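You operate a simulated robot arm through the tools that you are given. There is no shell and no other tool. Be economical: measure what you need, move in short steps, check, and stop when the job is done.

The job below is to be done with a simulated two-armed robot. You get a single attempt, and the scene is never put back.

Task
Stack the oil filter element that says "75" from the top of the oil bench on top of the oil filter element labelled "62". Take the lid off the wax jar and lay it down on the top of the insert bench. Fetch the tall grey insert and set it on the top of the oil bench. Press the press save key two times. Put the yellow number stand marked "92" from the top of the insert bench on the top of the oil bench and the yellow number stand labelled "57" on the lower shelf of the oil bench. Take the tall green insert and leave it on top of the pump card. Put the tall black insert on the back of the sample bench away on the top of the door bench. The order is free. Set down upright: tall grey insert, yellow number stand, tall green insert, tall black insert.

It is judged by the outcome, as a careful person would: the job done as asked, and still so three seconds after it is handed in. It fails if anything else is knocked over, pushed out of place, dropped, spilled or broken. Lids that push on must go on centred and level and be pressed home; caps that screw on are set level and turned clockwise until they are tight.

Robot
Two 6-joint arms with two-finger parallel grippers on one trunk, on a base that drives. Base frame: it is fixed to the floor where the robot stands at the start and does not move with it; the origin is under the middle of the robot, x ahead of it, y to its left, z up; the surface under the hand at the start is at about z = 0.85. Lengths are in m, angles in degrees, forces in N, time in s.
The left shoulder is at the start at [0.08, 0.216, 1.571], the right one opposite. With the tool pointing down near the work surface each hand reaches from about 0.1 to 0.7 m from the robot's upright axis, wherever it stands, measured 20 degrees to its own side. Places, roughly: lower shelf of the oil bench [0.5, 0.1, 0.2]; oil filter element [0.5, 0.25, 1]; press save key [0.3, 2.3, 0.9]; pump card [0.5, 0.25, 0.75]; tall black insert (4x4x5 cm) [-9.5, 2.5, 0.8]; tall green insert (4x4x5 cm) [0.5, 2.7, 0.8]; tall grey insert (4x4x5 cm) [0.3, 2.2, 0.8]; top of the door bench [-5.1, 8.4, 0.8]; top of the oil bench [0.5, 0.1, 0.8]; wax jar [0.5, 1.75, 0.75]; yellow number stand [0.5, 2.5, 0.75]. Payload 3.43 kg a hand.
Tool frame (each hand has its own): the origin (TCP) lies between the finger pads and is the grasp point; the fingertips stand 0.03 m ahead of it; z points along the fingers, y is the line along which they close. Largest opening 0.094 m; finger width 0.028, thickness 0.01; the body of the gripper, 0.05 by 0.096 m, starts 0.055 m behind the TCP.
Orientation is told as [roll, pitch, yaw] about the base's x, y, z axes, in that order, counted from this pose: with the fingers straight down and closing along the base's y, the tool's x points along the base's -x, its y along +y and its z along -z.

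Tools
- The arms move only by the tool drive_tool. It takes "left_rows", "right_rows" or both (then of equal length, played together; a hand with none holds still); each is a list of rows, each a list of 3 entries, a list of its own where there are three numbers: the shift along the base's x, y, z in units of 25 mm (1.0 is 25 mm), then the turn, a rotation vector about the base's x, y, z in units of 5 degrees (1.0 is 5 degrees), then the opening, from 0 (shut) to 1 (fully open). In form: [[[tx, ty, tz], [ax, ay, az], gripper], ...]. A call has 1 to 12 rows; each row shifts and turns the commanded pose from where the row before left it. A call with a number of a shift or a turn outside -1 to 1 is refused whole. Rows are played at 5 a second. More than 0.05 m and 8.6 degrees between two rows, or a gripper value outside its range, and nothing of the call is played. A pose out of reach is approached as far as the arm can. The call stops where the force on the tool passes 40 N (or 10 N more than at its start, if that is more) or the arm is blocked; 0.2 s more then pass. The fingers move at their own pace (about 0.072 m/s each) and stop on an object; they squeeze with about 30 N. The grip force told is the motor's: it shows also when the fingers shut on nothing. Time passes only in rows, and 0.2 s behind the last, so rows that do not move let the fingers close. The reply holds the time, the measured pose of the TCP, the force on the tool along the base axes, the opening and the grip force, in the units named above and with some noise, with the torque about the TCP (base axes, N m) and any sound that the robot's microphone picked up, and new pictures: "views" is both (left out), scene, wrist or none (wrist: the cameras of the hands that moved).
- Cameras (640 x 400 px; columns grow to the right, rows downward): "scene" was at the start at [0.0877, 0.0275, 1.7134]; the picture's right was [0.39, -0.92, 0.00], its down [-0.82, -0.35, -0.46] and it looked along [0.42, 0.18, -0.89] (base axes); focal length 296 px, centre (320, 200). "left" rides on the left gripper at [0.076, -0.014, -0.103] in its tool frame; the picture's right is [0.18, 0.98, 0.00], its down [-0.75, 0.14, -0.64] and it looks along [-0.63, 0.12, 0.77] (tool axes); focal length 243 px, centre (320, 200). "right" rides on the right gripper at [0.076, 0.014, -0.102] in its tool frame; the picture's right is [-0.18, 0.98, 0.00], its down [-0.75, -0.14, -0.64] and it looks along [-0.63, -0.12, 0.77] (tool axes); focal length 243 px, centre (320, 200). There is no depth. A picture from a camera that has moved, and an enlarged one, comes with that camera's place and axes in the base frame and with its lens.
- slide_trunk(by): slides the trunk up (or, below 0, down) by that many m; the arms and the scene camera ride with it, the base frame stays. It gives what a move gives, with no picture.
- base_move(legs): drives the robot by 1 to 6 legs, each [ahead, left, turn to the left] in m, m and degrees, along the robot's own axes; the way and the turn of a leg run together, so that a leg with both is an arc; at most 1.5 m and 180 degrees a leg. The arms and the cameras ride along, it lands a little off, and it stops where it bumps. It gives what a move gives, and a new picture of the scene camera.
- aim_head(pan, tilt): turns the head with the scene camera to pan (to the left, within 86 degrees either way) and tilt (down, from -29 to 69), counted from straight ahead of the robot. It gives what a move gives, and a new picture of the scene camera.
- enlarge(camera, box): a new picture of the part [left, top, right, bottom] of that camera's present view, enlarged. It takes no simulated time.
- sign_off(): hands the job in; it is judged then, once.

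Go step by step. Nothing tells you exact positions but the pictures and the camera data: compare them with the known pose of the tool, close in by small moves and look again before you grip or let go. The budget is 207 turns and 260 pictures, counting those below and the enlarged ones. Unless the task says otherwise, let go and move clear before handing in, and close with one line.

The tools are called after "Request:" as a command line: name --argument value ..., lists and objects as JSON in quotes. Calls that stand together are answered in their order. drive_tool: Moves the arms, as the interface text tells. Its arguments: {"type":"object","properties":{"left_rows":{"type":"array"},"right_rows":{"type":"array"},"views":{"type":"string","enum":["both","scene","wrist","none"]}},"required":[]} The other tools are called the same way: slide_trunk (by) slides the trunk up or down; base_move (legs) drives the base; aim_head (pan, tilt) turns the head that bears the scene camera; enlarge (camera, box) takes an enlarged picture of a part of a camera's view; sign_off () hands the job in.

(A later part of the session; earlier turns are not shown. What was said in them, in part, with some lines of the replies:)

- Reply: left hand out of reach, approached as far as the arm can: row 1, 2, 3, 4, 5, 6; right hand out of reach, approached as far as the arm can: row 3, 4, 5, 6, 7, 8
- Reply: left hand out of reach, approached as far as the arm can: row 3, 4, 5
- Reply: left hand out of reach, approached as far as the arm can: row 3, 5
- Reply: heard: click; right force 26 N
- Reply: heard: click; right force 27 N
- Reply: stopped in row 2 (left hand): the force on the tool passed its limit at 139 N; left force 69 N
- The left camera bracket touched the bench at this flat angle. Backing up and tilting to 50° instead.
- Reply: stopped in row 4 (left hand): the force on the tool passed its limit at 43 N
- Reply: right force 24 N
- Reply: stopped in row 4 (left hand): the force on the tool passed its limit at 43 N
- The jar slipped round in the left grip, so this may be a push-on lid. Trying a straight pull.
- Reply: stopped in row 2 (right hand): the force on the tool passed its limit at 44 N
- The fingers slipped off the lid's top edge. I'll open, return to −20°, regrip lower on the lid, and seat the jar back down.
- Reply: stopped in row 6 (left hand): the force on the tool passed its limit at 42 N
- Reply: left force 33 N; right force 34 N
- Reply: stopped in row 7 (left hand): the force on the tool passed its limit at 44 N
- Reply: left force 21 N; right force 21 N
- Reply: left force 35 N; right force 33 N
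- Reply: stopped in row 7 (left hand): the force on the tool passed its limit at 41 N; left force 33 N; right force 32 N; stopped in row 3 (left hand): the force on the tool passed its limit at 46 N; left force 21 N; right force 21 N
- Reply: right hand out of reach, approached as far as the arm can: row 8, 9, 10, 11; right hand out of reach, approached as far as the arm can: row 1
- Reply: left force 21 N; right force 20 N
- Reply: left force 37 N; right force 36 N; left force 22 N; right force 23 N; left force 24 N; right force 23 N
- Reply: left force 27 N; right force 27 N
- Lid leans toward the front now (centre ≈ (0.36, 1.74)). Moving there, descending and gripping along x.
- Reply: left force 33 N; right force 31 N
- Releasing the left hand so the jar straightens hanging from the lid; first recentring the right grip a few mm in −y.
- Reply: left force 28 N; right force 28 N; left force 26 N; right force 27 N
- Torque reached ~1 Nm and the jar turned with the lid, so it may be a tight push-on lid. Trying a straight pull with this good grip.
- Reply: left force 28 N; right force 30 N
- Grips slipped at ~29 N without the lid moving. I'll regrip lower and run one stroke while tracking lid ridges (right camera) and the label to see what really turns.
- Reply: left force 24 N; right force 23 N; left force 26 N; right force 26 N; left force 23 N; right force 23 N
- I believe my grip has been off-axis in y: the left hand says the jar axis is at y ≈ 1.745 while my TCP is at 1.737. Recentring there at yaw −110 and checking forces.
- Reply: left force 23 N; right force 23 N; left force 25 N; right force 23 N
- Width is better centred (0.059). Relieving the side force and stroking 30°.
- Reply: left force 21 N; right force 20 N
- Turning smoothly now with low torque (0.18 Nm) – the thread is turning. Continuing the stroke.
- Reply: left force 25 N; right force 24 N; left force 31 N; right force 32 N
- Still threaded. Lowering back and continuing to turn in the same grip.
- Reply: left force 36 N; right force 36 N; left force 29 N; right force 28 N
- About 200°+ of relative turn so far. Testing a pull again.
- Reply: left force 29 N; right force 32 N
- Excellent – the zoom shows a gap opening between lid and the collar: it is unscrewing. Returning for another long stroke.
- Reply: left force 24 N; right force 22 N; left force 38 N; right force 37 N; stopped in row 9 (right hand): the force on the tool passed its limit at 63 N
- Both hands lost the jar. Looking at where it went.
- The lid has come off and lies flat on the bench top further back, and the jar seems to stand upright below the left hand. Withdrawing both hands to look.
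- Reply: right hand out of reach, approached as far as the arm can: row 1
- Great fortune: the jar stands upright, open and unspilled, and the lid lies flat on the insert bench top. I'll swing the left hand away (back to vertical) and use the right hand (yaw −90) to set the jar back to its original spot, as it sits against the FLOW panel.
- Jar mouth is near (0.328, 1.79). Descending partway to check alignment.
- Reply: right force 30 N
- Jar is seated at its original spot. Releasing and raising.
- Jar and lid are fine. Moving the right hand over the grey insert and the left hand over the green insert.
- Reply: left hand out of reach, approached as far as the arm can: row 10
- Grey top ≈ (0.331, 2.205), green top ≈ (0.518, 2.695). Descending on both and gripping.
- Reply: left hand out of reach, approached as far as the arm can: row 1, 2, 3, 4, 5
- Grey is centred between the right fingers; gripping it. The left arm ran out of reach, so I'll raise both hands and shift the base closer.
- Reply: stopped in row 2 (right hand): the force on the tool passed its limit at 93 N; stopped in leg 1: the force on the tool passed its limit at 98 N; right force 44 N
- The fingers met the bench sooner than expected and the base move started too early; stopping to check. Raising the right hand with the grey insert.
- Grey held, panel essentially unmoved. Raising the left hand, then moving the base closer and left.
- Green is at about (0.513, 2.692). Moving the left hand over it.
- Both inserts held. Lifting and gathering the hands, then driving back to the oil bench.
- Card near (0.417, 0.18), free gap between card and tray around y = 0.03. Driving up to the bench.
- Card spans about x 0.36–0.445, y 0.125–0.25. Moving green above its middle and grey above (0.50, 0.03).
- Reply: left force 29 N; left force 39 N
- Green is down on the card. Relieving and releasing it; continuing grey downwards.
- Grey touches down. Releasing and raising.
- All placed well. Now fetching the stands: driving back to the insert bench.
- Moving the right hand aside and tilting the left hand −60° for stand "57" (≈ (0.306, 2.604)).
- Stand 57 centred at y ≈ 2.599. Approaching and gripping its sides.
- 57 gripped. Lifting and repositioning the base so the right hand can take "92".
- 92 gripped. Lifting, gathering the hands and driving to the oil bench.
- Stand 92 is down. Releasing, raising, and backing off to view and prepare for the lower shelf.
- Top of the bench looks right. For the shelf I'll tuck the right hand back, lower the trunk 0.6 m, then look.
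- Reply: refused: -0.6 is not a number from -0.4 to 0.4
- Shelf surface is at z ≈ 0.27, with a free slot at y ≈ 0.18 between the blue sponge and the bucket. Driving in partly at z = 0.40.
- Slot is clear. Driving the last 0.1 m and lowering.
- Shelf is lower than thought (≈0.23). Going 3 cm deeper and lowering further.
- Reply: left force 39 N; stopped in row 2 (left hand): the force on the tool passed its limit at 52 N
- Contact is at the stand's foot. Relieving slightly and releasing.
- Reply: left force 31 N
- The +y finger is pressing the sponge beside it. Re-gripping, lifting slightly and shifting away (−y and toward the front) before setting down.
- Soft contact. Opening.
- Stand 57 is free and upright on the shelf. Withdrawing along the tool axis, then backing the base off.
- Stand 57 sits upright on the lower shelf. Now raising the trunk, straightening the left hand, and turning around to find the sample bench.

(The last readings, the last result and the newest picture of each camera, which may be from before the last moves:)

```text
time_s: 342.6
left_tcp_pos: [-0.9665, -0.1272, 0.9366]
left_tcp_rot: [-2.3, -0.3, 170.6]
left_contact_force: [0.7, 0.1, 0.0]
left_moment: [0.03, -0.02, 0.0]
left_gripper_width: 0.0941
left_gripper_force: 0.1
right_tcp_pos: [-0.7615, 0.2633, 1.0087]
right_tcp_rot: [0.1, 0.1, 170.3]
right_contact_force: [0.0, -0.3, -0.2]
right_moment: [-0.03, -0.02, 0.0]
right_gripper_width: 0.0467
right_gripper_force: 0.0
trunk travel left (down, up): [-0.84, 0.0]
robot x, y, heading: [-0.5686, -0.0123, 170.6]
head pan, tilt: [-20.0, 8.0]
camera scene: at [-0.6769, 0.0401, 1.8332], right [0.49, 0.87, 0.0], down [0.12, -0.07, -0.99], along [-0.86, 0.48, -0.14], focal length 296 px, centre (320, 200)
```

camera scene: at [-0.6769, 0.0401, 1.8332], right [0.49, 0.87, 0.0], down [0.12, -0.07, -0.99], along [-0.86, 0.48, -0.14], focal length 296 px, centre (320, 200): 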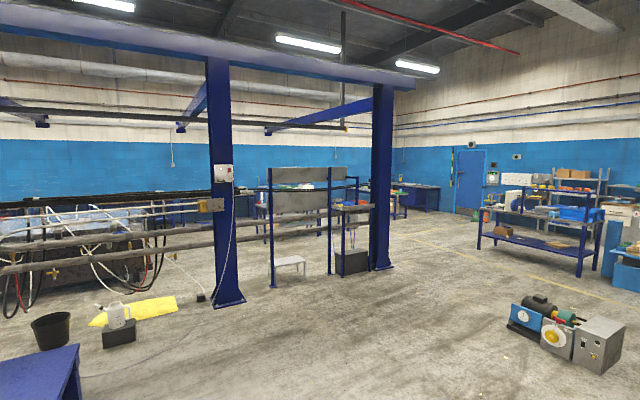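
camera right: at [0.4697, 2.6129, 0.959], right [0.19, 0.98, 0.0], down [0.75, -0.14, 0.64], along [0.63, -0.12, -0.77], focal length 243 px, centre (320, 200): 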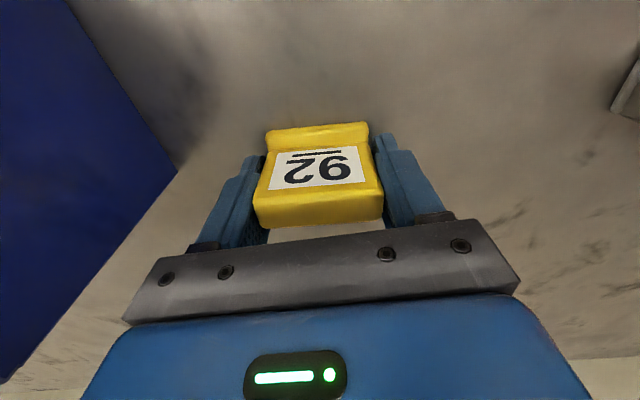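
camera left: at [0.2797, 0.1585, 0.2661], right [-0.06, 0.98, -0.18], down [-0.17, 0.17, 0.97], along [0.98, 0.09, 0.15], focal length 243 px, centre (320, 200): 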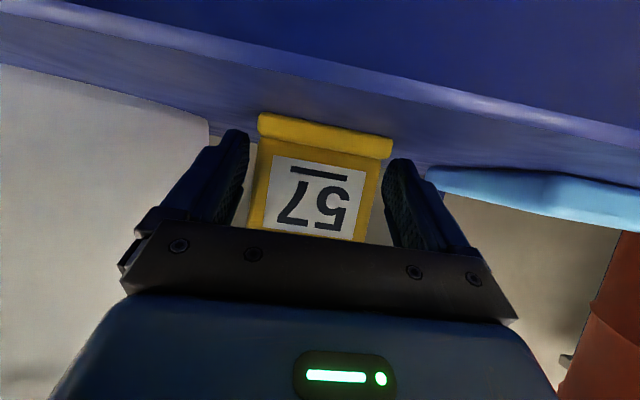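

I see the lift posts and shelving at x ≈ −4.4 and a free aisle around y ≈ 4.4. Driving to it.

Request:
base_move --legs '[[0, 0, 9.3], [1.22, -0.75, 0], [1.22, -0.75, 0], [0, -1.45, 0], [0, -1.45, 0], [1.4, 0, 0]]'

```text
time_s: 377.2
left_tcp_pos: [-4.8151, 4.1627, 0.9361]
left_tcp_rot: [-2.3, -0.1, -178.9]
left_contact_force: [1.2, 0.8, 0.2]
left_moment: [-0.01, -0.01, 0.0]
left_gripper_width: 0.094
left_gripper_force: 0.0
right_tcp_pos: [-4.6854, 4.5843, 1.0088]
right_tcp_rot: [0.0, 0.0, -179.1]
right_contact_force: [-1.0, -0.1, -0.6]
right_moment: [0.01, 0.02, 0.0]
right_gripper_width: 0.0468
right_gripper_force: 0.1
trunk travel left (down, up): [-0.84, 0.0]
robot x, y, heading: [-4.4425, 4.3449, -178.7]
head pan, tilt: [-20.0, 8.0]
camera scene: at [-4.5598, 4.3805, 1.8334], right [0.32, 0.95, 0.0], down [0.13, -0.04, -0.99], along [-0.94, 0.32, -0.14], focal length 296 px, centre (320, 200)
```

scene: 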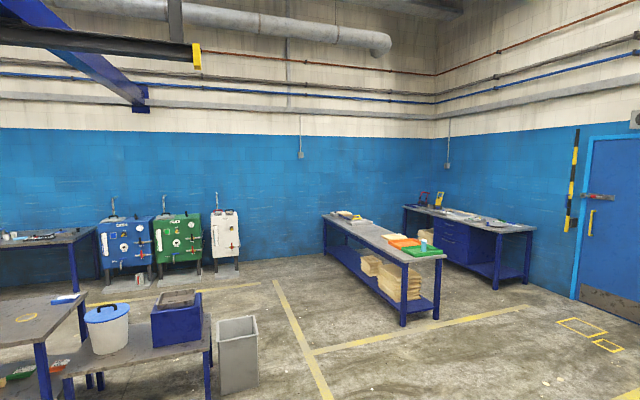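

The sample bench is at the far wall left (x ≈ −9.5, y ≈ 2.5). Driving along y ≈ 5.35 to x ≈ −8.25, then looking left.

Request:
base_move --legs '[[0.9, -1.0, -1.3], [1.45, 0, 0], [1.4, 0, 0]]'

Request:
aim_head --pan 60 --tilt 25

```text
time_s: 397.4
left_tcp_pos: [-8.6143, 5.1, 0.9367]
left_tcp_rot: [-2.4, -0.2, -179.2]
left_contact_force: [0.0, 1.0, 0.1]
left_moment: [0.0, 0.0, -0.03]
left_gripper_width: 0.0939
left_gripper_force: 0.0
right_tcp_pos: [-8.4811, 5.522, 1.008]
right_tcp_rot: [0.0, 0.1, -179.5]
right_contact_force: [-0.3, -0.6, -0.1]
right_moment: [0.01, 0.01, -0.02]
right_gripper_width: 0.0469
right_gripper_force: 0.1
trunk travel left (down, up): [-0.84, 0.0]
robot x, y, heading: [-8.242, 5.2836, -179.1]
head pan, tilt: [-20.0, 8.0]
camera scene: at [-8.3576, 5.3167, 1.8334], right [0.33, 0.94, 0.0], down [0.13, -0.05, -0.99], along [-0.94, 0.32, -0.14], focal length 296 px, centre (320, 200)
```

scene: 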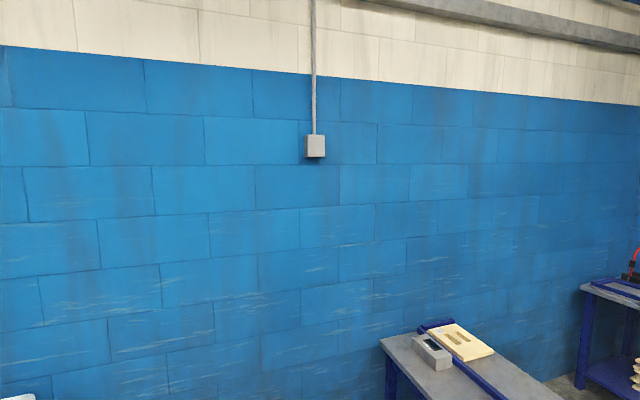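

```text
time_s: 399.0
left_tcp_pos: [-8.614, 5.1023, 0.9367]
left_tcp_rot: [-2.3, -0.2, -179.3]
left_contact_force: [0.4, 0.5, 0.4]
left_moment: [-0.01, -0.01, -0.03]
left_gripper_width: 0.0939
left_gripper_force: 0.0
right_tcp_pos: [-8.483, 5.5214, 1.0079]
right_tcp_rot: [0.1, 0.1, -179.5]
right_contact_force: [-1.0, 0.3, -1.1]
right_moment: [0.0, 0.03, -0.02]
right_gripper_width: 0.0469
right_gripper_force: 0.0
trunk travel left (down, up): [-0.84, 0.0]
robot x, y, heading: [-8.2394, 5.2842, -179.3]
head pan, tilt: [60.0, 25.0]
camera scene: at [-8.3163, 5.2059, 1.8057], right [-0.87, 0.49, 0.0], down [0.21, 0.37, -0.91], along [-0.44, -0.79, -0.42], focal length 296 px, centre (320, 200)
```

scene: 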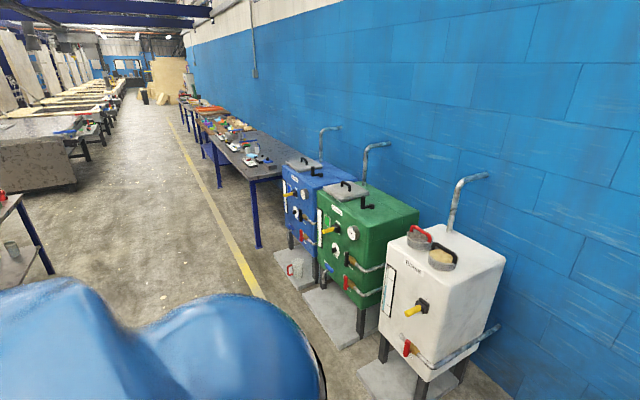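

The lane along the wall is clear and the sample bench starts near y = 2.5. Strafing left to it.

Request:
base_move --legs '[[0, 1.47, 0], [0, 1.45, 0]]'

Request:
aim_head --pan 0 --tilt 42

```text
time_s: 413.3
left_tcp_pos: [-8.5434, 2.1406, 0.9358]
left_tcp_rot: [-2.2, -0.3, -178.9]
left_contact_force: [0.0, -0.4, -0.2]
left_moment: [0.02, 0.01, -0.05]
left_gripper_width: 0.094
left_gripper_force: 0.1
right_tcp_pos: [-8.414, 2.5616, 1.0089]
right_tcp_rot: [0.1, 0.1, -179.1]
right_contact_force: [0.5, 0.3, 0.1]
right_moment: [0.01, -0.01, -0.01]
right_gripper_width: 0.0469
right_gripper_force: 0.0
trunk travel left (down, up): [-0.84, 0.0]
robot x, y, heading: [-8.1706, 2.3252, -178.5]
head pan, tilt: [60.0, 25.0]
camera scene: at [-8.2452, 2.247, 1.8057], right [-0.88, 0.48, 0.0], down [0.2, 0.37, -0.91], along [-0.44, -0.8, -0.42], focal length 296 px, centre (320, 200)
```

scene: 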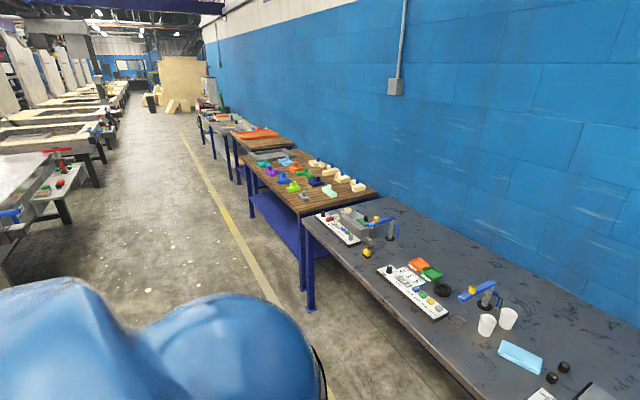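

```text
time_s: 414.6
left_tcp_pos: [-8.5429, 2.1392, 0.9378]
left_tcp_rot: [-2.3, -0.3, -178.9]
left_contact_force: [0.6, 0.1, 0.2]
left_moment: [0.01, -0.01, -0.01]
left_gripper_width: 0.0939
left_gripper_force: 0.0
right_tcp_pos: [-8.4136, 2.5613, 1.0089]
right_tcp_rot: [0.0, 0.1, -179.1]
right_contact_force: [-0.2, -0.3, 0.4]
right_moment: [0.0, 0.01, -0.01]
right_gripper_width: 0.0471
right_gripper_force: 0.0
trunk travel left (down, up): [-0.84, 0.0]
robot x, y, heading: [-8.1701, 2.325, -178.8]
head pan, tilt: [0.0, 42.0]
camera scene: at [-8.2844, 2.325, 1.7794], right [-0.02, 1.0, 0.0], down [0.67, 0.01, -0.74], along [-0.74, -0.02, -0.67], focal length 296 px, centre (320, 200)
```

scene: 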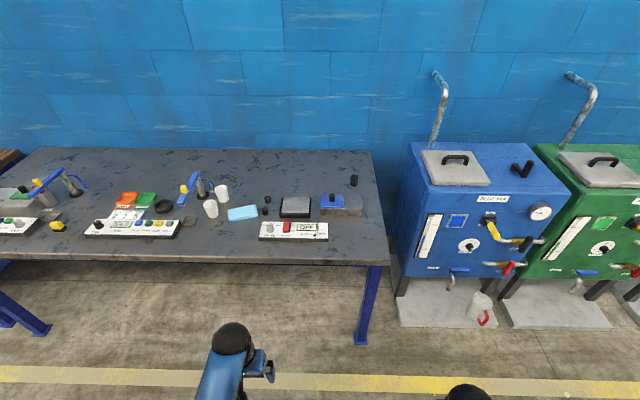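

Request:
enlarge --camera "scene" --box '[200, 150, 400, 260]'

```text
3.20 times, centred on (300, 205) of scene
camera zoom: at [-8.2844, 2.325, 1.7794], right [-0.02, 1.0, 0.0], down [0.67, 0.01, -0.74], along [-0.74, -0.02, -0.67], focal length 946 px, centre (384, 184)
```

zoom: 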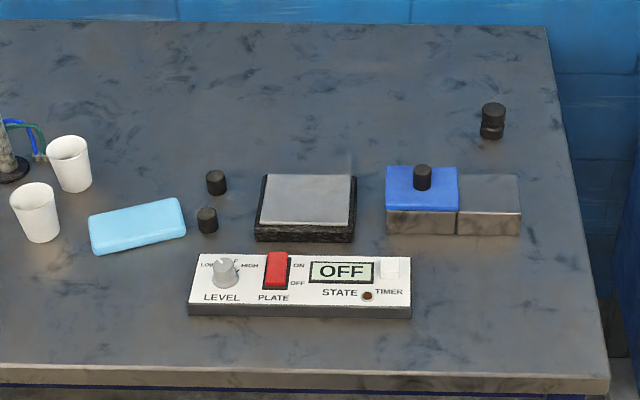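

The tall black insert is at about (−9.47, 2.467) at the back right. I'll retract the left hand, extend the right arm, lower the trunk 0.2 m for reach, then drive in with the right hand at z ≈ 0.91.

Request:
drive_tool --right_rows '[[[-1, -0.15, 0], [0, 0, 0], 0.64], [[-1, -0.15, 0], [0, 0, 0], 0.64], [[-1, -0.15, 0], [0, 0, 0], 0.64], [[-1, -0.15, 0], [0, 0, 0], 0.64], [[-1, -0.15, 0], [0, 0, 0], 0.64], [[-1, -0.15, 0], [0, 0, 0], 0.64], [[-1, -0.15, 0], [0, 0, 0], 0.64], [[-1, -0.15, 0], [0, 0, 0], 0.64], [[-1, -0.15, 0.5], [0, 0, 0], 0.64], [[-1, -0.15, 1], [0, 0, 0], 0.64], [[-1, -0.15, 1], [0, 0, 0], 0.64], [[-1, -0.15, 0.9], [0, 0, 0], 0.64]]' --left_rows '[[[1, 0, 0], [0, 0, 0], 0.5], [[1, 0, 0], [0, 0, 0], 0.5], [[1, 0, 0], [0, 0, 0], 0.5], [[1, 0, 0], [0, 0, 0], 0.5], [[1, 0, 0], [0, 0, 0], 0.5], [[1, 0, 0], [0, 0, 0], 0.5], [[1, 0, 0], [0, 0, 0], 0.5], [[1, 0, 0], [0, 0, 0], 0.5], [[0, 0, 0], [0, 0, 0], 0.5], [[0, 0, 0], [0, 0, 0], 0.5], [[0, 0, 0], [0, 0, 0], 0.5], [[0, 0, 0], [0, 0, 0], 0.5]]' --views "none"

Request:
slide_trunk --by -0.17

```text
time_s: 417.2
left_tcp_pos: [-8.3415, 2.1387, 0.937]
left_tcp_rot: [-2.2, -0.1, -179.0]
left_contact_force: [0.6, 1.1, 0.2]
left_moment: [0.01, 0.0, -0.01]
left_gripper_width: 0.0473
left_gripper_force: 0.1
right_tcp_pos: [-8.7201, 2.5134, 1.08]
right_tcp_rot: [0.0, 0.1, -179.1]
right_contact_force: [-0.4, 0.3, 0.4]
right_moment: [-0.05, 0.0, -0.01]
right_gripper_width: 0.0601
right_gripper_force: 0.0
right hand out of reach, approached as far as the arm can: row 11, 12
trunk travel left (down, up): [-0.84, 0.0]
robot x, y, heading: [-8.1692, 2.3224, -178.8]
head pan, tilt: [0.0, 42.0]
```

```text
time_s: 419.1
left_tcp_pos: [-8.3434, 2.1379, 0.7675]
left_tcp_rot: [-2.3, -0.2, -178.9]
left_contact_force: [0.6, 0.1, -0.2]
left_moment: [0.01, 0.02, 0.0]
left_gripper_width: 0.047
left_gripper_force: 0.1
right_tcp_pos: [-8.7207, 2.5139, 0.9087]
right_tcp_rot: [0.0, -0.1, -179.1]
right_contact_force: [-0.3, -1.2, 0.8]
right_moment: [-0.02, 0.02, -0.01]
right_gripper_width: 0.0602
right_gripper_force: 0.2
trunk travel left (down, up): [-0.67, 0.17]
robot x, y, heading: [-8.1669, 2.3251, -178.8]
head pan, tilt: [0.0, 42.0]
```

Request:
base_move --legs '[[0.57, 0.045, -1.2]]'

Request:
drive_tool --right_rows '[[[0, 0, 0], [0, 0, 0], 0.64]]' --views "wrist"

```text
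time_s: 422.3
left_tcp_pos: [-8.9094, 2.0912, 0.7673]
left_tcp_rot: [-2.2, -0.2, 179.8]
left_contact_force: [-0.2, -0.3, -0.8]
left_moment: [0.0, -0.02, 0.0]
left_gripper_width: 0.047
left_gripper_force: 0.0
right_tcp_pos: [-9.2811, 2.4727, 0.9094]
right_tcp_rot: [0.0, -0.1, 179.8]
right_contact_force: [0.8, -0.3, -0.1]
right_moment: [-0.02, 0.0, 0.01]
right_gripper_width: 0.0604
right_gripper_force: 0.1
trunk travel left (down, up): [-0.67, 0.17]
robot x, y, heading: [-8.7337, 2.2797, -180.0]
head pan, tilt: [0.0, 42.0]
camera scene: at [-8.8486, 2.276, 1.6095], right [0.0, 1.0, 0.0], down [0.67, 0.0, -0.74], along [-0.74, 0.0, -0.67], focal length 296 px, centre (320, 200)
```

scene: 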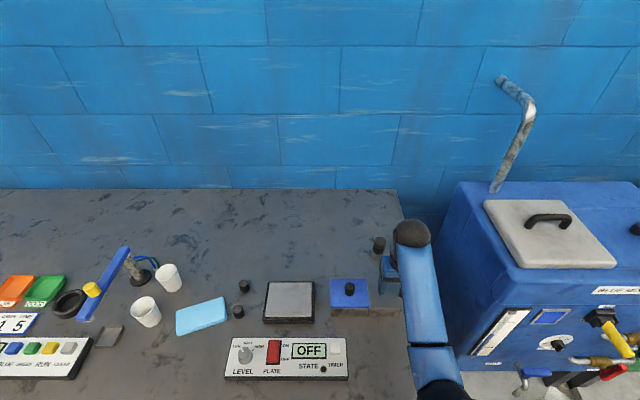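

```text
time_s: 422.7
left_tcp_pos: [-8.9108, 2.0903, 0.7672]
left_tcp_rot: [-2.3, -0.2, 179.8]
left_contact_force: [-0.5, 0.7, 0.3]
left_moment: [0.0, 0.0, 0.01]
left_gripper_width: 0.0473
left_gripper_force: 0.1
right_tcp_pos: [-9.2812, 2.4749, 0.9096]
right_tcp_rot: [0.1, 0.0, 179.6]
right_contact_force: [-1.0, -0.1, 0.0]
right_moment: [-0.01, -0.03, -0.03]
right_gripper_width: 0.0602
right_gripper_force: 0.1
trunk travel left (down, up): [-0.67, 0.17]
robot x, y, heading: [-8.7322, 2.2731, -180.1]
head pan, tilt: [0.0, 42.0]
camera right: at [-9.2037, 2.4596, 1.0119], right [-0.19, -0.98, 0.0], down [-0.75, 0.15, 0.64], along [-0.63, 0.12, -0.77], focal length 243 px, centre (320, 200)
```

right: 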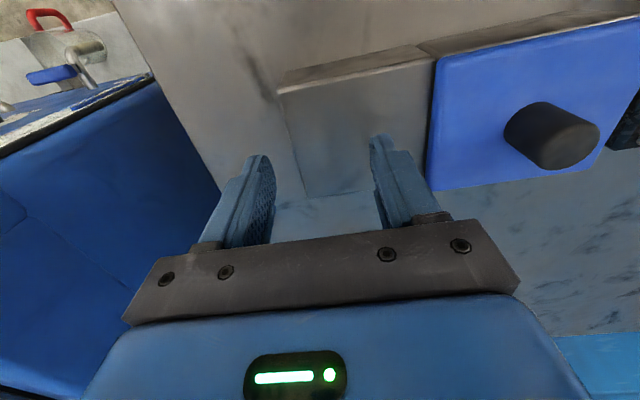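

Request:
drive_tool --right_rows '[[[-1, 0, 0], [0, 0, 0], 0.64], [[-1, 0, 0], [0, 0, 0], 0.64], [[-1, 0, 0], [0, 0, 0], 0.64], [[-1, 0, 0], [0, 0, 0], 0.64], [[-0.8, -0.1, 0], [0, 0, 0], 0.64]]' --views "wrist"

```text
time_s: 423.9
left_tcp_pos: [-8.9106, 2.0902, 0.7683]
left_tcp_rot: [-2.4, -0.1, 179.8]
left_contact_force: [0.6, -0.4, -0.2]
left_moment: [0.04, 0.01, -0.01]
left_gripper_width: 0.0469
left_gripper_force: 0.0
right_tcp_pos: [-9.4001, 2.4723, 0.9079]
right_tcp_rot: [0.0, 0.0, 179.6]
right_contact_force: [-1.3, -0.8, -0.6]
right_moment: [0.01, -0.01, -0.03]
right_gripper_width: 0.0604
right_gripper_force: 0.0
trunk travel left (down, up): [-0.67, 0.17]
robot x, y, heading: [-8.736, 2.2747, -179.7]
head pan, tilt: [0.0, 42.0]
camera right: at [-9.3231, 2.457, 1.0114], right [-0.19, -0.98, 0.0], down [-0.75, 0.15, 0.64], along [-0.63, 0.12, -0.77], focal length 243 px, centre (320, 200)
```

right: 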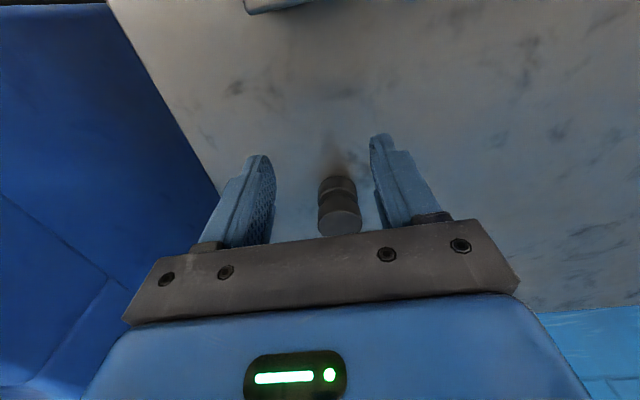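

Request:
drive_tool --right_rows '[[[-1, -0.1, 0], [0, 0, 0], 0.64], [[-1, -0.06, 0], [0, 0, 0], 0.64], [[-0.75, 0, 0], [0, 0, 0], 0.64], [[0, 0, 0], [0, 0, 0], 0.64]]' --views "wrist"

```text
time_s: 424.9
left_tcp_pos: [-8.9105, 2.0919, 0.7673]
left_tcp_rot: [-2.4, -0.3, 179.8]
left_contact_force: [-0.3, 0.8, -0.5]
left_moment: [0.04, 0.03, -0.05]
left_gripper_width: 0.0469
left_gripper_force: 0.0
right_tcp_pos: [-9.4605, 2.4697, 0.9124]
right_tcp_rot: [0.0, -0.1, 179.7]
right_contact_force: [0.0, 0.6, 0.3]
right_moment: [0.06, -0.01, 0.0]
right_gripper_width: 0.0602
right_gripper_force: 0.1
right hand out of reach, approached as far as the arm can: row 3
trunk travel left (down, up): [-0.67, 0.17]
robot x, y, heading: [-8.737, 2.2711, -180.0]
head pan, tilt: [0.0, 42.0]
camera right: at [-9.3833, 2.4539, 1.015], right [-0.19, -0.98, 0.0], down [-0.75, 0.15, 0.64], along [-0.63, 0.12, -0.77], focal length 243 px, centre (320, 200)
```

right: 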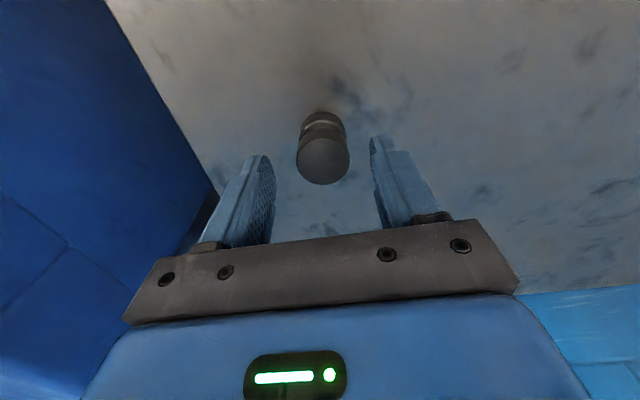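

Just short of reach; nudging the base forward 2.5 cm.

Request:
base_move --legs '[[0.025, 0, 0]]'

```text
time_s: 425.7
left_tcp_pos: [-8.9298, 2.0901, 0.7665]
left_tcp_rot: [-2.3, -0.5, 180.0]
left_contact_force: [0.2, 0.5, 0.0]
left_moment: [-0.02, 0.06, 0.01]
left_gripper_width: 0.0469
left_gripper_force: 0.2
right_tcp_pos: [-9.4797, 2.4688, 0.9159]
right_tcp_rot: [0.0, -0.3, 179.6]
right_contact_force: [0.6, -0.3, -0.5]
right_moment: [-0.03, 0.02, 0.01]
right_gripper_width: 0.0603
right_gripper_force: 0.0
trunk travel left (down, up): [-0.67, 0.17]
robot x, y, heading: [-8.7614, 2.2704, -180.0]
head pan, tilt: [0.0, 42.0]
camera scene: at [-8.8659, 2.2758, 1.6101], right [0.0, 1.0, 0.0], down [0.66, 0.0, -0.75], along [-0.75, 0.0, -0.66], focal length 296 px, centre (320, 200)
```

scene: 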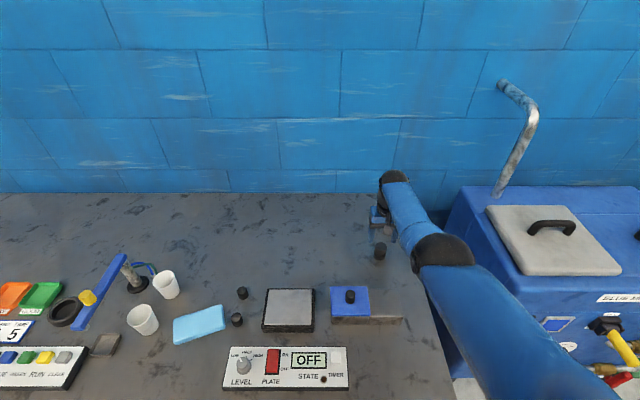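

Request:
drive_tool --right_rows '[[[0.3, 0, -0.5], [0, 0, 0], 0.64], [[0, 0, -0.8], [0, 0, 0], 0.64], [[0, 0, -0.8], [0, 0, 0], 0.64], [[0, 0, -0.2], [0, 0, 0], 0.64], [[0, 0, 0], [0, 0, 0], 0.64]]' --views "wrist"

```text
time_s: 426.9
left_tcp_pos: [-8.936, 2.0899, 0.7675]
left_tcp_rot: [-2.3, -0.2, 179.9]
left_contact_force: [0.0, 0.3, -0.7]
left_moment: [0.0, -0.02, -0.01]
left_gripper_width: 0.0471
left_gripper_force: 0.0
right_tcp_pos: [-9.464, 2.4682, 0.8583]
right_tcp_rot: [-0.1, -0.1, 179.7]
right_contact_force: [-0.3, 0.7, -0.9]
right_moment: [-0.03, -0.01, 0.01]
right_gripper_width: 0.0603
right_gripper_force: 0.1
right hand out of reach, approached as far as the arm can: row 2, 3
trunk travel left (down, up): [-0.67, 0.17]
robot x, y, heading: [-8.7589, 2.2726, -179.9]
head pan, tilt: [0.0, 42.0]
camera right: at [-9.3876, 2.4527, 0.9616], right [-0.19, -0.98, 0.0], down [-0.75, 0.15, 0.64], along [-0.63, 0.12, -0.77], focal length 243 px, centre (320, 200)
```

right: 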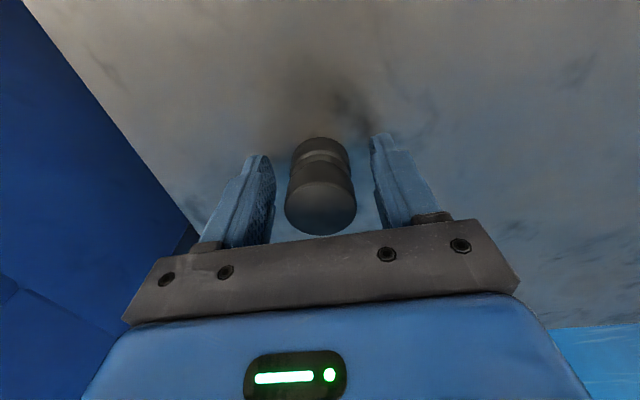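

Positioned around the black insert (6 mm off, within the pads). Gripping and lifting.

Request:
drive_tool --right_rows '[[[0, 0, 0], [0, 0, 0], 0], [[0, 0, 0], [0, 0, 0], 0], [[0, 0, 0], [0, 0, 0], 0], [[0.1, 0, 0.8], [0, 0, 0], 0], [[0.1, 0, 0.8], [0, 0, 0], 0], [[0.6, 0, 0.6], [0, 0, 0], 0], [[1, 0, 0.5], [0, 0, 0], 0]]' --views "wrist"

```text
time_s: 428.5
left_tcp_pos: [-8.9348, 2.0913, 0.7662]
left_tcp_rot: [-2.2, -0.2, 179.9]
left_contact_force: [-0.4, 0.1, 0.1]
left_moment: [-0.01, 0.04, 0.03]
left_gripper_width: 0.0469
left_gripper_force: 0.1
right_tcp_pos: [-9.4189, 2.4673, 0.9268]
right_tcp_rot: [0.1, 0.0, 179.6]
right_contact_force: [-1.1, 0.2, 0.2]
right_moment: [0.0, 0.01, 0.0]
right_gripper_width: 0.0406
right_gripper_force: 30.4
trunk travel left (down, up): [-0.67, 0.17]
robot x, y, heading: [-8.763, 2.2718, -179.9]
head pan, tilt: [0.0, 42.0]
camera right: at [-9.3424, 2.4528, 1.0305], right [-0.19, -0.98, 0.0], down [-0.75, 0.15, 0.64], along [-0.63, 0.12, -0.77], focal length 243 px, centre (320, 200)
```

right: 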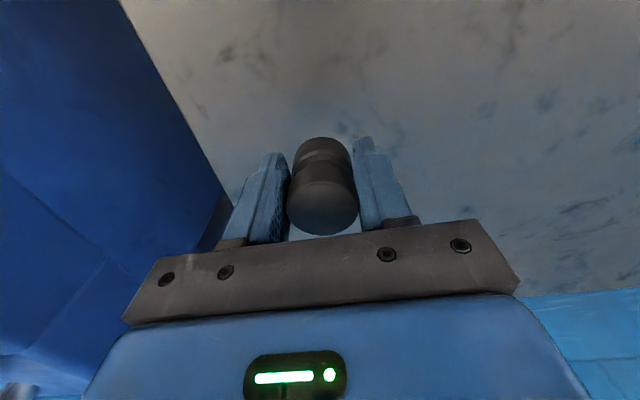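

Black insert held. Backing out, raising the trunk, and driving toward the door bench.

Request:
base_move --legs '[[-0.6, 0, 0]]'

Request:
slide_trunk --by 0.17

Request:
drive_tool --right_rows '[[[1, 0, 0], [0, 0, 0], 0], [[1, 0, 0], [0, 0, 0], 0], [[1, 0, 0], [0, 0, 0], 0], [[1, 0, 0], [0, 0, 0], 0], [[1, 0, 0], [0, 0, 0], 0], [[1, 0, 0], [0, 0, 0], 0]]' --views "none"

Request:
aim_head --pan -25 --tilt 15

Request:
base_move --legs '[[0, -1.5, 0], [0, -1.5, 0], [-1.5, 0, 0], [-1.5, 0, 0], [0, 0, -90]]'

```text
time_s: 431.9
left_tcp_pos: [-8.3335, 2.091, 0.7669]
left_tcp_rot: [-2.3, -0.2, 179.7]
left_contact_force: [0.2, 0.5, 0.1]
left_moment: [0.0, 0.02, 0.02]
left_gripper_width: 0.0469
left_gripper_force: 0.1
right_tcp_pos: [-8.82, 2.469, 0.9263]
right_tcp_rot: [0.0, 0.1, 179.5]
right_contact_force: [0.6, 0.0, 0.3]
right_moment: [-0.01, -0.03, 0.01]
right_gripper_width: 0.0405
right_gripper_force: 29.7
trunk travel left (down, up): [-0.67, 0.17]
robot x, y, heading: [-8.1587, 2.2737, 179.9]
head pan, tilt: [0.0, 42.0]
camera scene: at [-8.2739, 2.2758, 1.6092], right [0.0, 1.0, 0.0], down [0.67, 0.0, -0.74], along [-0.74, 0.0, -0.67], focal length 296 px, centre (320, 200)
```

scene: 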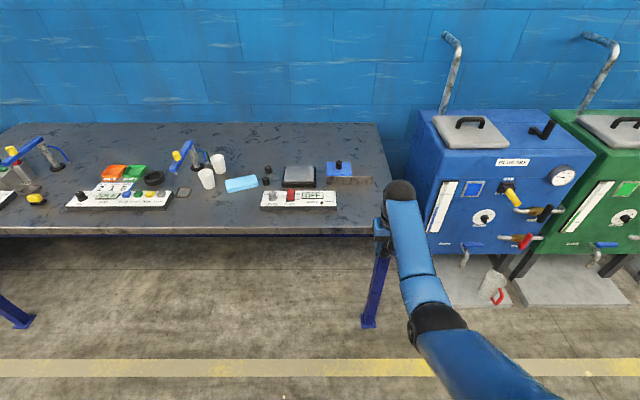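

```text
time_s: 433.9
left_tcp_pos: [-8.334, 2.0908, 0.9372]
left_tcp_rot: [-2.4, -0.1, 179.7]
left_contact_force: [1.0, -0.5, 0.2]
left_moment: [-0.01, 0.01, 0.0]
left_gripper_width: 0.0472
left_gripper_force: 0.0
right_tcp_pos: [-8.8194, 2.4685, 1.0964]
right_tcp_rot: [0.0, 0.0, 179.5]
right_contact_force: [0.0, -0.1, -0.8]
right_moment: [-0.01, 0.03, 0.04]
right_gripper_width: 0.0403
right_gripper_force: 29.9
trunk travel left (down, up): [-0.84, 0.0]
robot x, y, heading: [-8.1584, 2.2749, 180.0]
head pan, tilt: [0.0, 42.0]
```

```text
time_s: 435.3
left_tcp_pos: [-8.3329, 2.0904, 0.9371]
left_tcp_rot: [-2.3, -0.3, 179.6]
left_contact_force: [1.1, 0.2, 0.5]
left_moment: [0.0, 0.02, 0.05]
left_gripper_width: 0.0471
left_gripper_force: 0.1
right_tcp_pos: [-8.6802, 2.4674, 1.07]
right_tcp_rot: [0.0, -0.2, 179.5]
right_contact_force: [-1.0, 0.6, 0.4]
right_moment: [-0.01, 0.04, 0.0]
right_gripper_width: 0.0403
right_gripper_force: 29.7
right hand out of reach, approached as far as the arm can: row 4, 5, 6
trunk travel left (down, up): [-0.84, 0.0]
robot x, y, heading: [-8.1597, 2.2729, 180.3]
head pan, tilt: [0.0, 42.0]
```

```text
time_s: 436.2
left_tcp_pos: [-8.3335, 2.0915, 0.9384]
left_tcp_rot: [-2.4, 0.0, 179.7]
left_contact_force: [-0.4, 0.6, -0.1]
left_moment: [-0.04, 0.02, 0.0]
left_gripper_width: 0.0469
left_gripper_force: 0.1
right_tcp_pos: [-8.6827, 2.4671, 1.0702]
right_tcp_rot: [0.0, -0.1, 179.5]
right_contact_force: [0.8, 0.0, 0.1]
right_moment: [-0.01, 0.0, -0.01]
right_gripper_width: 0.0402
right_gripper_force: 29.9
trunk travel left (down, up): [-0.84, 0.0]
robot x, y, heading: [-8.1524, 2.2775, 179.6]
head pan, tilt: [-25.0, 15.0]
camera scene: at [-8.2737, 2.315, 1.8218], right [0.42, 0.91, 0.0], down [0.24, -0.11, -0.97], along [-0.87, 0.41, -0.26], focal length 296 px, centre (320, 200)
```

scene: 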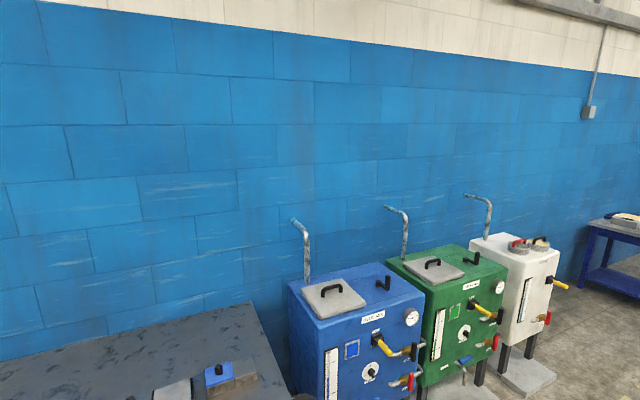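

```text
time_s: 468.6
left_tcp_pos: [-5.3316, 5.4716, 0.9373]
left_tcp_rot: [-2.3, -0.1, 89.8]
left_contact_force: [0.0, -0.5, 1.0]
left_moment: [-0.01, 0.01, 0.01]
left_gripper_width: 0.0467
left_gripper_force: 0.0
right_tcp_pos: [-4.9541, 5.8214, 1.0701]
right_tcp_rot: [0.1, -0.2, 89.6]
right_contact_force: [0.4, -0.6, -0.9]
right_moment: [0.01, 0.0, 0.01]
right_gripper_width: 0.0389
right_gripper_force: 30.2
trunk travel left (down, up): [-0.84, 0.0]
robot x, y, heading: [-5.1483, 5.2936, 89.9]
head pan, tilt: [-25.0, 15.0]
camera scene: at [-5.1109, 5.4131, 1.8219], right [0.91, -0.42, 0.0], down [-0.11, -0.23, -0.97], along [0.41, 0.88, -0.26], focal length 296 px, centre (320, 200)
```

scene: 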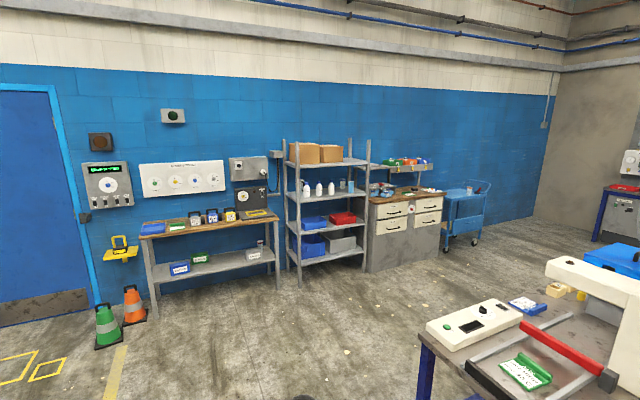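

The wood-topped bench by the door is the door bench. Driving ahead to it.

Request:
base_move --legs '[[1.1, 0, 0], [0.9, 0, 0]]'

Request:
aim_head --pan 0 --tilt 42

```text
time_s: 478.6
left_tcp_pos: [-5.3308, 7.4795, 0.9373]
left_tcp_rot: [-2.3, -0.2, 89.3]
left_contact_force: [-0.2, -0.9, -0.5]
left_moment: [0.02, 0.0, 0.01]
left_gripper_width: 0.0472
left_gripper_force: 0.0
right_tcp_pos: [-4.9514, 7.8261, 1.0705]
right_tcp_rot: [0.1, -0.1, 89.2]
right_contact_force: [-0.4, 0.0, 0.3]
right_moment: [-0.01, -0.02, 0.03]
right_gripper_width: 0.038
right_gripper_force: 29.9
trunk travel left (down, up): [-0.84, 0.0]
robot x, y, heading: [-5.1468, 7.305, 89.6]
head pan, tilt: [-25.0, 15.0]
camera scene: at [-5.1099, 7.4192, 1.822], right [0.9, -0.43, 0.0], down [-0.11, -0.23, -0.97], along [0.42, 0.87, -0.26], focal length 296 px, centre (320, 200)
```

scene: 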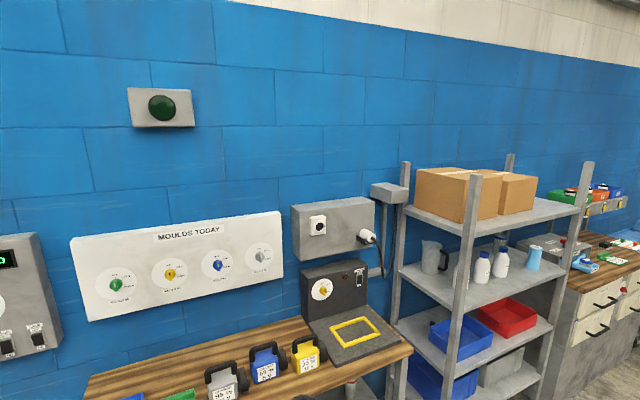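

```text
time_s: 479.5
left_tcp_pos: [-5.3308, 7.4808, 0.9375]
left_tcp_rot: [-2.3, 0.0, 89.4]
left_contact_force: [-0.7, -0.4, -0.3]
left_moment: [0.01, 0.01, -0.03]
left_gripper_width: 0.0471
left_gripper_force: 0.1
right_tcp_pos: [-4.9514, 7.8271, 1.0697]
right_tcp_rot: [-0.1, -0.1, 89.2]
right_contact_force: [1.3, 0.0, 0.0]
right_moment: [0.01, 0.04, 0.0]
right_gripper_width: 0.0379
right_gripper_force: 30.2
trunk travel left (down, up): [-0.84, 0.0]
robot x, y, heading: [-5.1483, 7.2997, 89.5]
head pan, tilt: [0.0, 42.0]
camera scene: at [-5.1493, 7.4212, 1.7794], right [1.0, -0.01, 0.0], down [-0.01, -0.67, -0.74], along [0.01, 0.74, -0.67], focal length 296 px, centre (320, 200)
```

scene: 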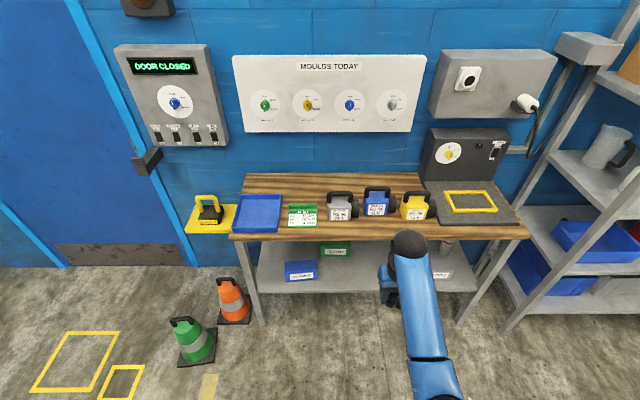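

Bench front edge y ≈ 8.24, boxes start y ≈ 8.356; I'll set the insert in the free front strip at about (−4.96, 8.295).

Request:
base_move --legs '[[0.465, 0, 0.4]]'

Request:
drive_tool --right_rows '[[[0, 0, -1], [0, 0, 0], 0], [[0, 0, -1], [0, 0, 0], 0], [[0, 0, -1], [0, 0, 0], 0], [[0, 0, -1], [0, 0, 0], 0]]' --views "wrist"

```text
time_s: 482.3
left_tcp_pos: [-5.3297, 7.9455, 0.9364]
left_tcp_rot: [-2.2, -0.1, 89.8]
left_contact_force: [1.1, -0.1, 0.0]
left_moment: [0.03, 0.02, 0.02]
left_gripper_width: 0.0468
left_gripper_force: 0.0
right_tcp_pos: [-4.9532, 8.2942, 1.0712]
right_tcp_rot: [0.0, -0.3, 89.7]
right_contact_force: [-0.2, -0.7, -1.1]
right_moment: [0.02, 0.0, -0.02]
right_gripper_width: 0.0377
right_gripper_force: 29.9
trunk travel left (down, up): [-0.84, 0.0]
robot x, y, heading: [-5.148, 7.7711, 90.1]
head pan, tilt: [0.0, 42.0]
camera scene: at [-5.1485, 7.8846, 1.7796], right [1.0, 0.0, 0.0], down [0.0, -0.67, -0.74], along [0.0, 0.74, -0.67], focal length 296 px, centre (320, 200)
```

scene: 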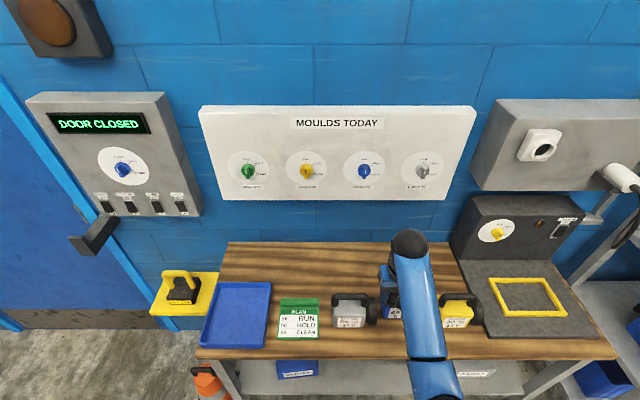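

```text
time_s: 483.3
left_tcp_pos: [-5.3314, 7.9465, 0.9369]
left_tcp_rot: [-2.3, -0.1, 89.8]
left_contact_force: [0.2, 0.7, 0.3]
left_moment: [-0.03, 0.03, 0.03]
left_gripper_width: 0.0467
left_gripper_force: 0.1
right_tcp_pos: [-4.9531, 8.2971, 0.9689]
right_tcp_rot: [0.0, -0.1, 89.7]
right_contact_force: [0.0, 0.1, -0.4]
right_moment: [-0.03, 0.02, -0.01]
right_gripper_width: 0.0378
right_gripper_force: 30.2
trunk travel left (down, up): [-0.84, 0.0]
robot x, y, heading: [-5.1446, 7.7739, 90.0]
head pan, tilt: [0.0, 42.0]
camera right: at [-4.9669, 8.2206, 1.0714], right [-0.98, 0.19, 0.0], down [0.15, 0.75, 0.64], along [0.12, 0.63, -0.77], focal length 243 px, centre (320, 200)
```

right: 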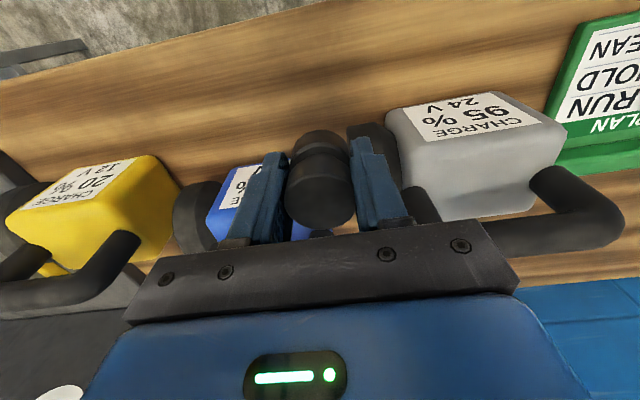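

Strip is y 8.22–8.317, so I shift 2.8 cm toward the robot and lower.

Request:
drive_tool --right_rows '[[[0, -1, 0], [0, 0, 0], 0], [[0, -0.12, -0.8], [0, 0, 0], 0], [[0, 0, -1], [0, 0, 0], 0], [[0, 0, -1], [0, 0, 0], 0], [[0, 0, 0], [0, 0, 0], 0]]' --views "wrist"

```text
time_s: 484.5
left_tcp_pos: [-5.3299, 7.9463, 0.9358]
left_tcp_rot: [-2.3, -0.1, 89.8]
left_contact_force: [0.7, -0.2, 0.2]
left_moment: [0.03, 0.02, 0.01]
left_gripper_width: 0.047
left_gripper_force: 0.0
right_tcp_pos: [-4.9537, 8.2677, 0.899]
right_tcp_rot: [0.0, -0.2, 89.7]
right_contact_force: [0.4, 0.0, -0.5]
right_moment: [-0.01, 0.0, 0.02]
right_gripper_width: 0.0379
right_gripper_force: 29.5
trunk travel left (down, up): [-0.84, 0.0]
robot x, y, heading: [-5.1469, 7.7665, 89.7]
head pan, tilt: [0.0, 42.0]
camera right: at [-4.9666, 8.1916, 1.0023], right [-0.98, 0.19, 0.0], down [0.15, 0.75, 0.64], along [0.12, 0.63, -0.77], focal length 243 px, centre (320, 200)
```

right: 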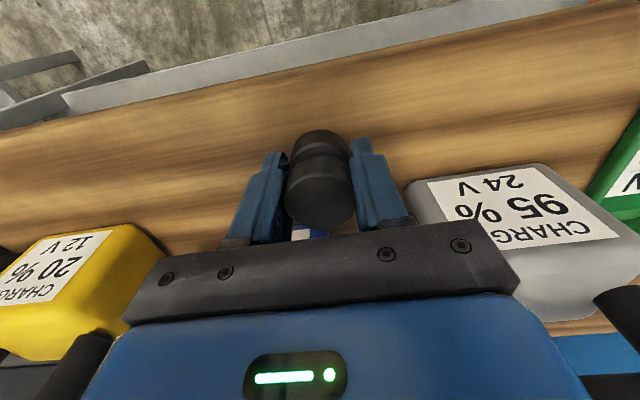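

Request:
drive_tool --right_rows '[[[0, 0, -0.6], [0, 0, 0], 0], [[0, 0, -0.4], [0, 0, 0], 0], [[0, 0, -0.3], [0, 0, 0], 0], [[0, 0, 0], [0, 0, 0], 0]]' --views "none"

Request:
drive_tool --right_rows '[[[0, 0, -0.1], [0, 0, 0], 0], [[0, 0, -0.1], [0, 0, 0], 0], [[0, 0, 0], [0, 0, 0], 0]]' --views "none"

```text
time_s: 485.2
left_tcp_pos: [-5.3308, 7.9433, 0.938]
left_tcp_rot: [-2.4, -0.3, 89.8]
left_contact_force: [-0.8, -0.1, -0.1]
left_moment: [-0.03, 0.02, 0.0]
left_gripper_width: 0.0471
left_gripper_force: 0.1
right_tcp_pos: [-4.9548, 8.2705, 0.8806]
right_tcp_rot: [0.2, -0.9, 89.6]
right_contact_force: [-0.6, -13.8, 28.6]
right_moment: [-0.84, 0.31, 0.17]
right_gripper_width: 0.0368
right_gripper_force: 29.9
trunk travel left (down, up): [-0.84, 0.0]
robot x, y, heading: [-5.1509, 7.7673, 90.0]
head pan, tilt: [0.0, 42.0]
stopped in row 3 (right hand): the force on the tool passed its limit at 83 N (the readings are from after the stop); the commanded pose is now the measured one
```

```text
time_s: 485.7
left_tcp_pos: [-5.3306, 7.9421, 0.9387]
left_tcp_rot: [-2.2, -0.5, 89.7]
left_contact_force: [-0.1, -0.2, 0.5]
left_moment: [0.0, -0.02, 0.04]
left_gripper_width: 0.0469
left_gripper_force: 0.1
right_tcp_pos: [-4.9546, 8.2721, 0.8797]
right_tcp_rot: [0.0, -1.2, 89.7]
right_contact_force: [0.3, -13.0, 30.4]
right_moment: [-0.81, 0.56, 0.25]
right_gripper_width: 0.0368
right_gripper_force: 30.3
trunk travel left (down, up): [-0.84, 0.0]
robot x, y, heading: [-5.1485, 7.767, 90.0]
head pan, tilt: [0.0, 42.0]
stopped in row 2 (right hand): the force on the tool passed its limit at 45 N (the readings are from after the stop); the commanded pose is now the measured one
```

Contact with the bench. Relieving the load, then releasing.

Request:
drive_tool --right_rows '[[[0, -0.06, 0.12], [0, 0, 0], 0], [[0, 0, 0], [0, 0, 0], 0]]' --views "none"

```text
time_s: 486.3
left_tcp_pos: [-5.3312, 7.945, 0.9367]
left_tcp_rot: [-2.3, -0.1, 89.8]
left_contact_force: [-0.2, 0.2, -0.2]
left_moment: [-0.01, -0.04, -0.01]
left_gripper_width: 0.047
left_gripper_force: 0.0
right_tcp_pos: [-4.9538, 8.2711, 0.8799]
right_tcp_rot: [0.0, -1.1, 89.6]
right_contact_force: [-3.0, -3.3, 11.4]
right_moment: [-0.29, 0.11, -0.01]
right_gripper_width: 0.0368
right_gripper_force: 30.0
trunk travel left (down, up): [-0.84, 0.0]
robot x, y, heading: [-5.1458, 7.7717, 89.7]
head pan, tilt: [0.0, 42.0]
```

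Request:
drive_tool --right_rows '[[[0, 0, 0.05], [0, 0, 0], 0], [[0, 0, 0], [0, 0, 0], 0.5], [[0, 0, 0], [0, 0, 0], 0.6], [[0, 0, 0], [0, 0, 0], 0.65]]' --views "wrist"

```text
time_s: 487.3
left_tcp_pos: [-5.3308, 7.9465, 0.9377]
left_tcp_rot: [-2.2, -0.2, 89.8]
left_contact_force: [-0.2, -0.3, -0.1]
left_moment: [0.0, 0.03, 0.03]
left_gripper_width: 0.0471
left_gripper_force: 0.0
right_tcp_pos: [-4.9535, 8.2727, 0.8813]
right_tcp_rot: [0.0, -0.9, 89.5]
right_contact_force: [0.0, -0.2, -0.8]
right_moment: [0.01, -0.04, 0.01]
right_gripper_width: 0.0613
right_gripper_force: 0.1
trunk travel left (down, up): [-0.84, 0.0]
robot x, y, heading: [-5.1476, 7.7713, 89.9]
head pan, tilt: [0.0, 42.0]
camera right: at [-4.9672, 8.1944, 0.9823], right [-0.98, 0.19, 0.0], down [0.15, 0.74, 0.65], along [0.12, 0.64, -0.76], focal length 243 px, centre (320, 200)
```

right: 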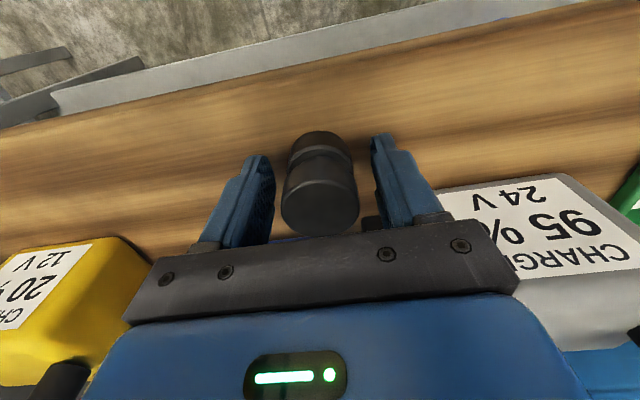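

The black insert stands free and upright. Raising the hand and backing off to verify.

Request:
drive_tool --right_rows '[[[0, 0, 0.5], [0, 0, 0], 0.65], [[0, 0, 1], [0, 0, 0], 0.65], [[0, 0, 1], [0, 0, 0], 0.65], [[0, 0, 1], [0, 0, 0], 0.65], [[0, 0, 1], [0, 0, 0], 0.65], [[0, 0, 1], [0, 0, 0], 0.65]]' --views "none"

Request:
base_move --legs '[[-0.4, 0, 0]]'

Request:
enlarge --camera "scene" --box '[220, 140, 500, 290]'

```text
time_s: 488.7
left_tcp_pos: [-5.33, 7.9455, 0.9373]
left_tcp_rot: [-2.3, -0.1, 89.8]
left_contact_force: [-0.3, 1.0, -0.1]
left_moment: [-0.01, -0.03, 0.01]
left_gripper_width: 0.0468
left_gripper_force: 0.1
right_tcp_pos: [-4.9524, 8.2719, 1.0194]
right_tcp_rot: [-0.1, -0.9, 89.7]
right_contact_force: [0.2, -0.7, -1.0]
right_moment: [0.0, -0.03, 0.04]
right_gripper_width: 0.0613
right_gripper_force: 0.0
trunk travel left (down, up): [-0.84, 0.0]
robot x, y, heading: [-5.1483, 7.771, 89.9]
head pan, tilt: [0.0, 42.0]
```

```text
time_s: 491.2
left_tcp_pos: [-5.3307, 7.5535, 0.9373]
left_tcp_rot: [-2.4, 0.0, 89.6]
left_contact_force: [0.4, 1.0, -0.4]
left_moment: [-0.01, -0.01, 0.05]
left_gripper_width: 0.0472
left_gripper_force: 0.0
right_tcp_pos: [-4.9514, 7.8784, 1.0168]
right_tcp_rot: [0.0, -0.8, 89.3]
right_contact_force: [-1.1, 0.4, -0.9]
right_moment: [-0.01, 0.02, 0.02]
right_gripper_width: 0.0612
right_gripper_force: 0.1
trunk travel left (down, up): [-0.84, 0.0]
robot x, y, heading: [-5.148, 7.3743, 89.5]
head pan, tilt: [0.0, 42.0]
camera scene: at [-5.1487, 7.4957, 1.779], right [1.0, -0.01, 0.0], down [0.0, -0.67, -0.74], along [0.0, 0.74, -0.67], focal length 296 px, centre (320, 200)
```

scene: 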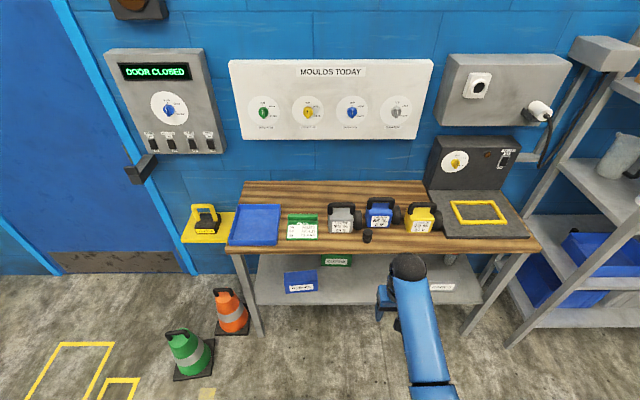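

```text
2.29 times, centred on (360, 215) of scene
camera zoom: at [-5.1487, 7.4957, 1.779], right [1.0, -0.01, 0.0], down [0.0, -0.67, -0.74], along [0.0, 0.74, -0.67], focal length 676 px, centre (229, 166)
```

zoom: 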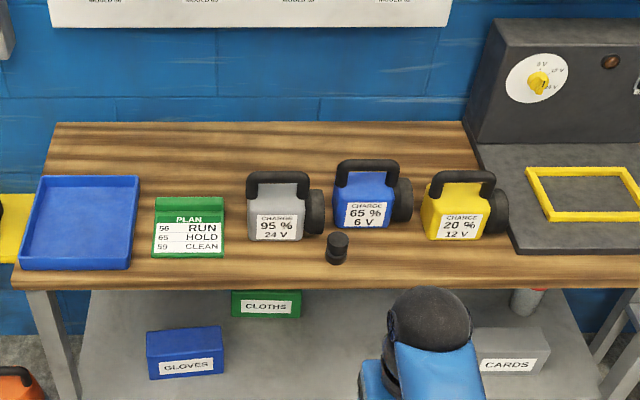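

The black insert stands upright on the door bench. All the other items were checked in place earlier, so I'm handing in.

Request:
sign_off

```text
The job is handed in.
```

I did every item on the list and handed the job in. Things did not all go cleanly: I lost my grip on the wax jar while unscrewing it, and both the jar and its lid dropped onto the insert bench. The jar landed upright and unspilled, and I set it back where it had stood. The lid lay flat on the bench top, so I left it there. While I was lifting the grey insert, my hand also brushed the press panel, which may have shifted by a few millimetres.
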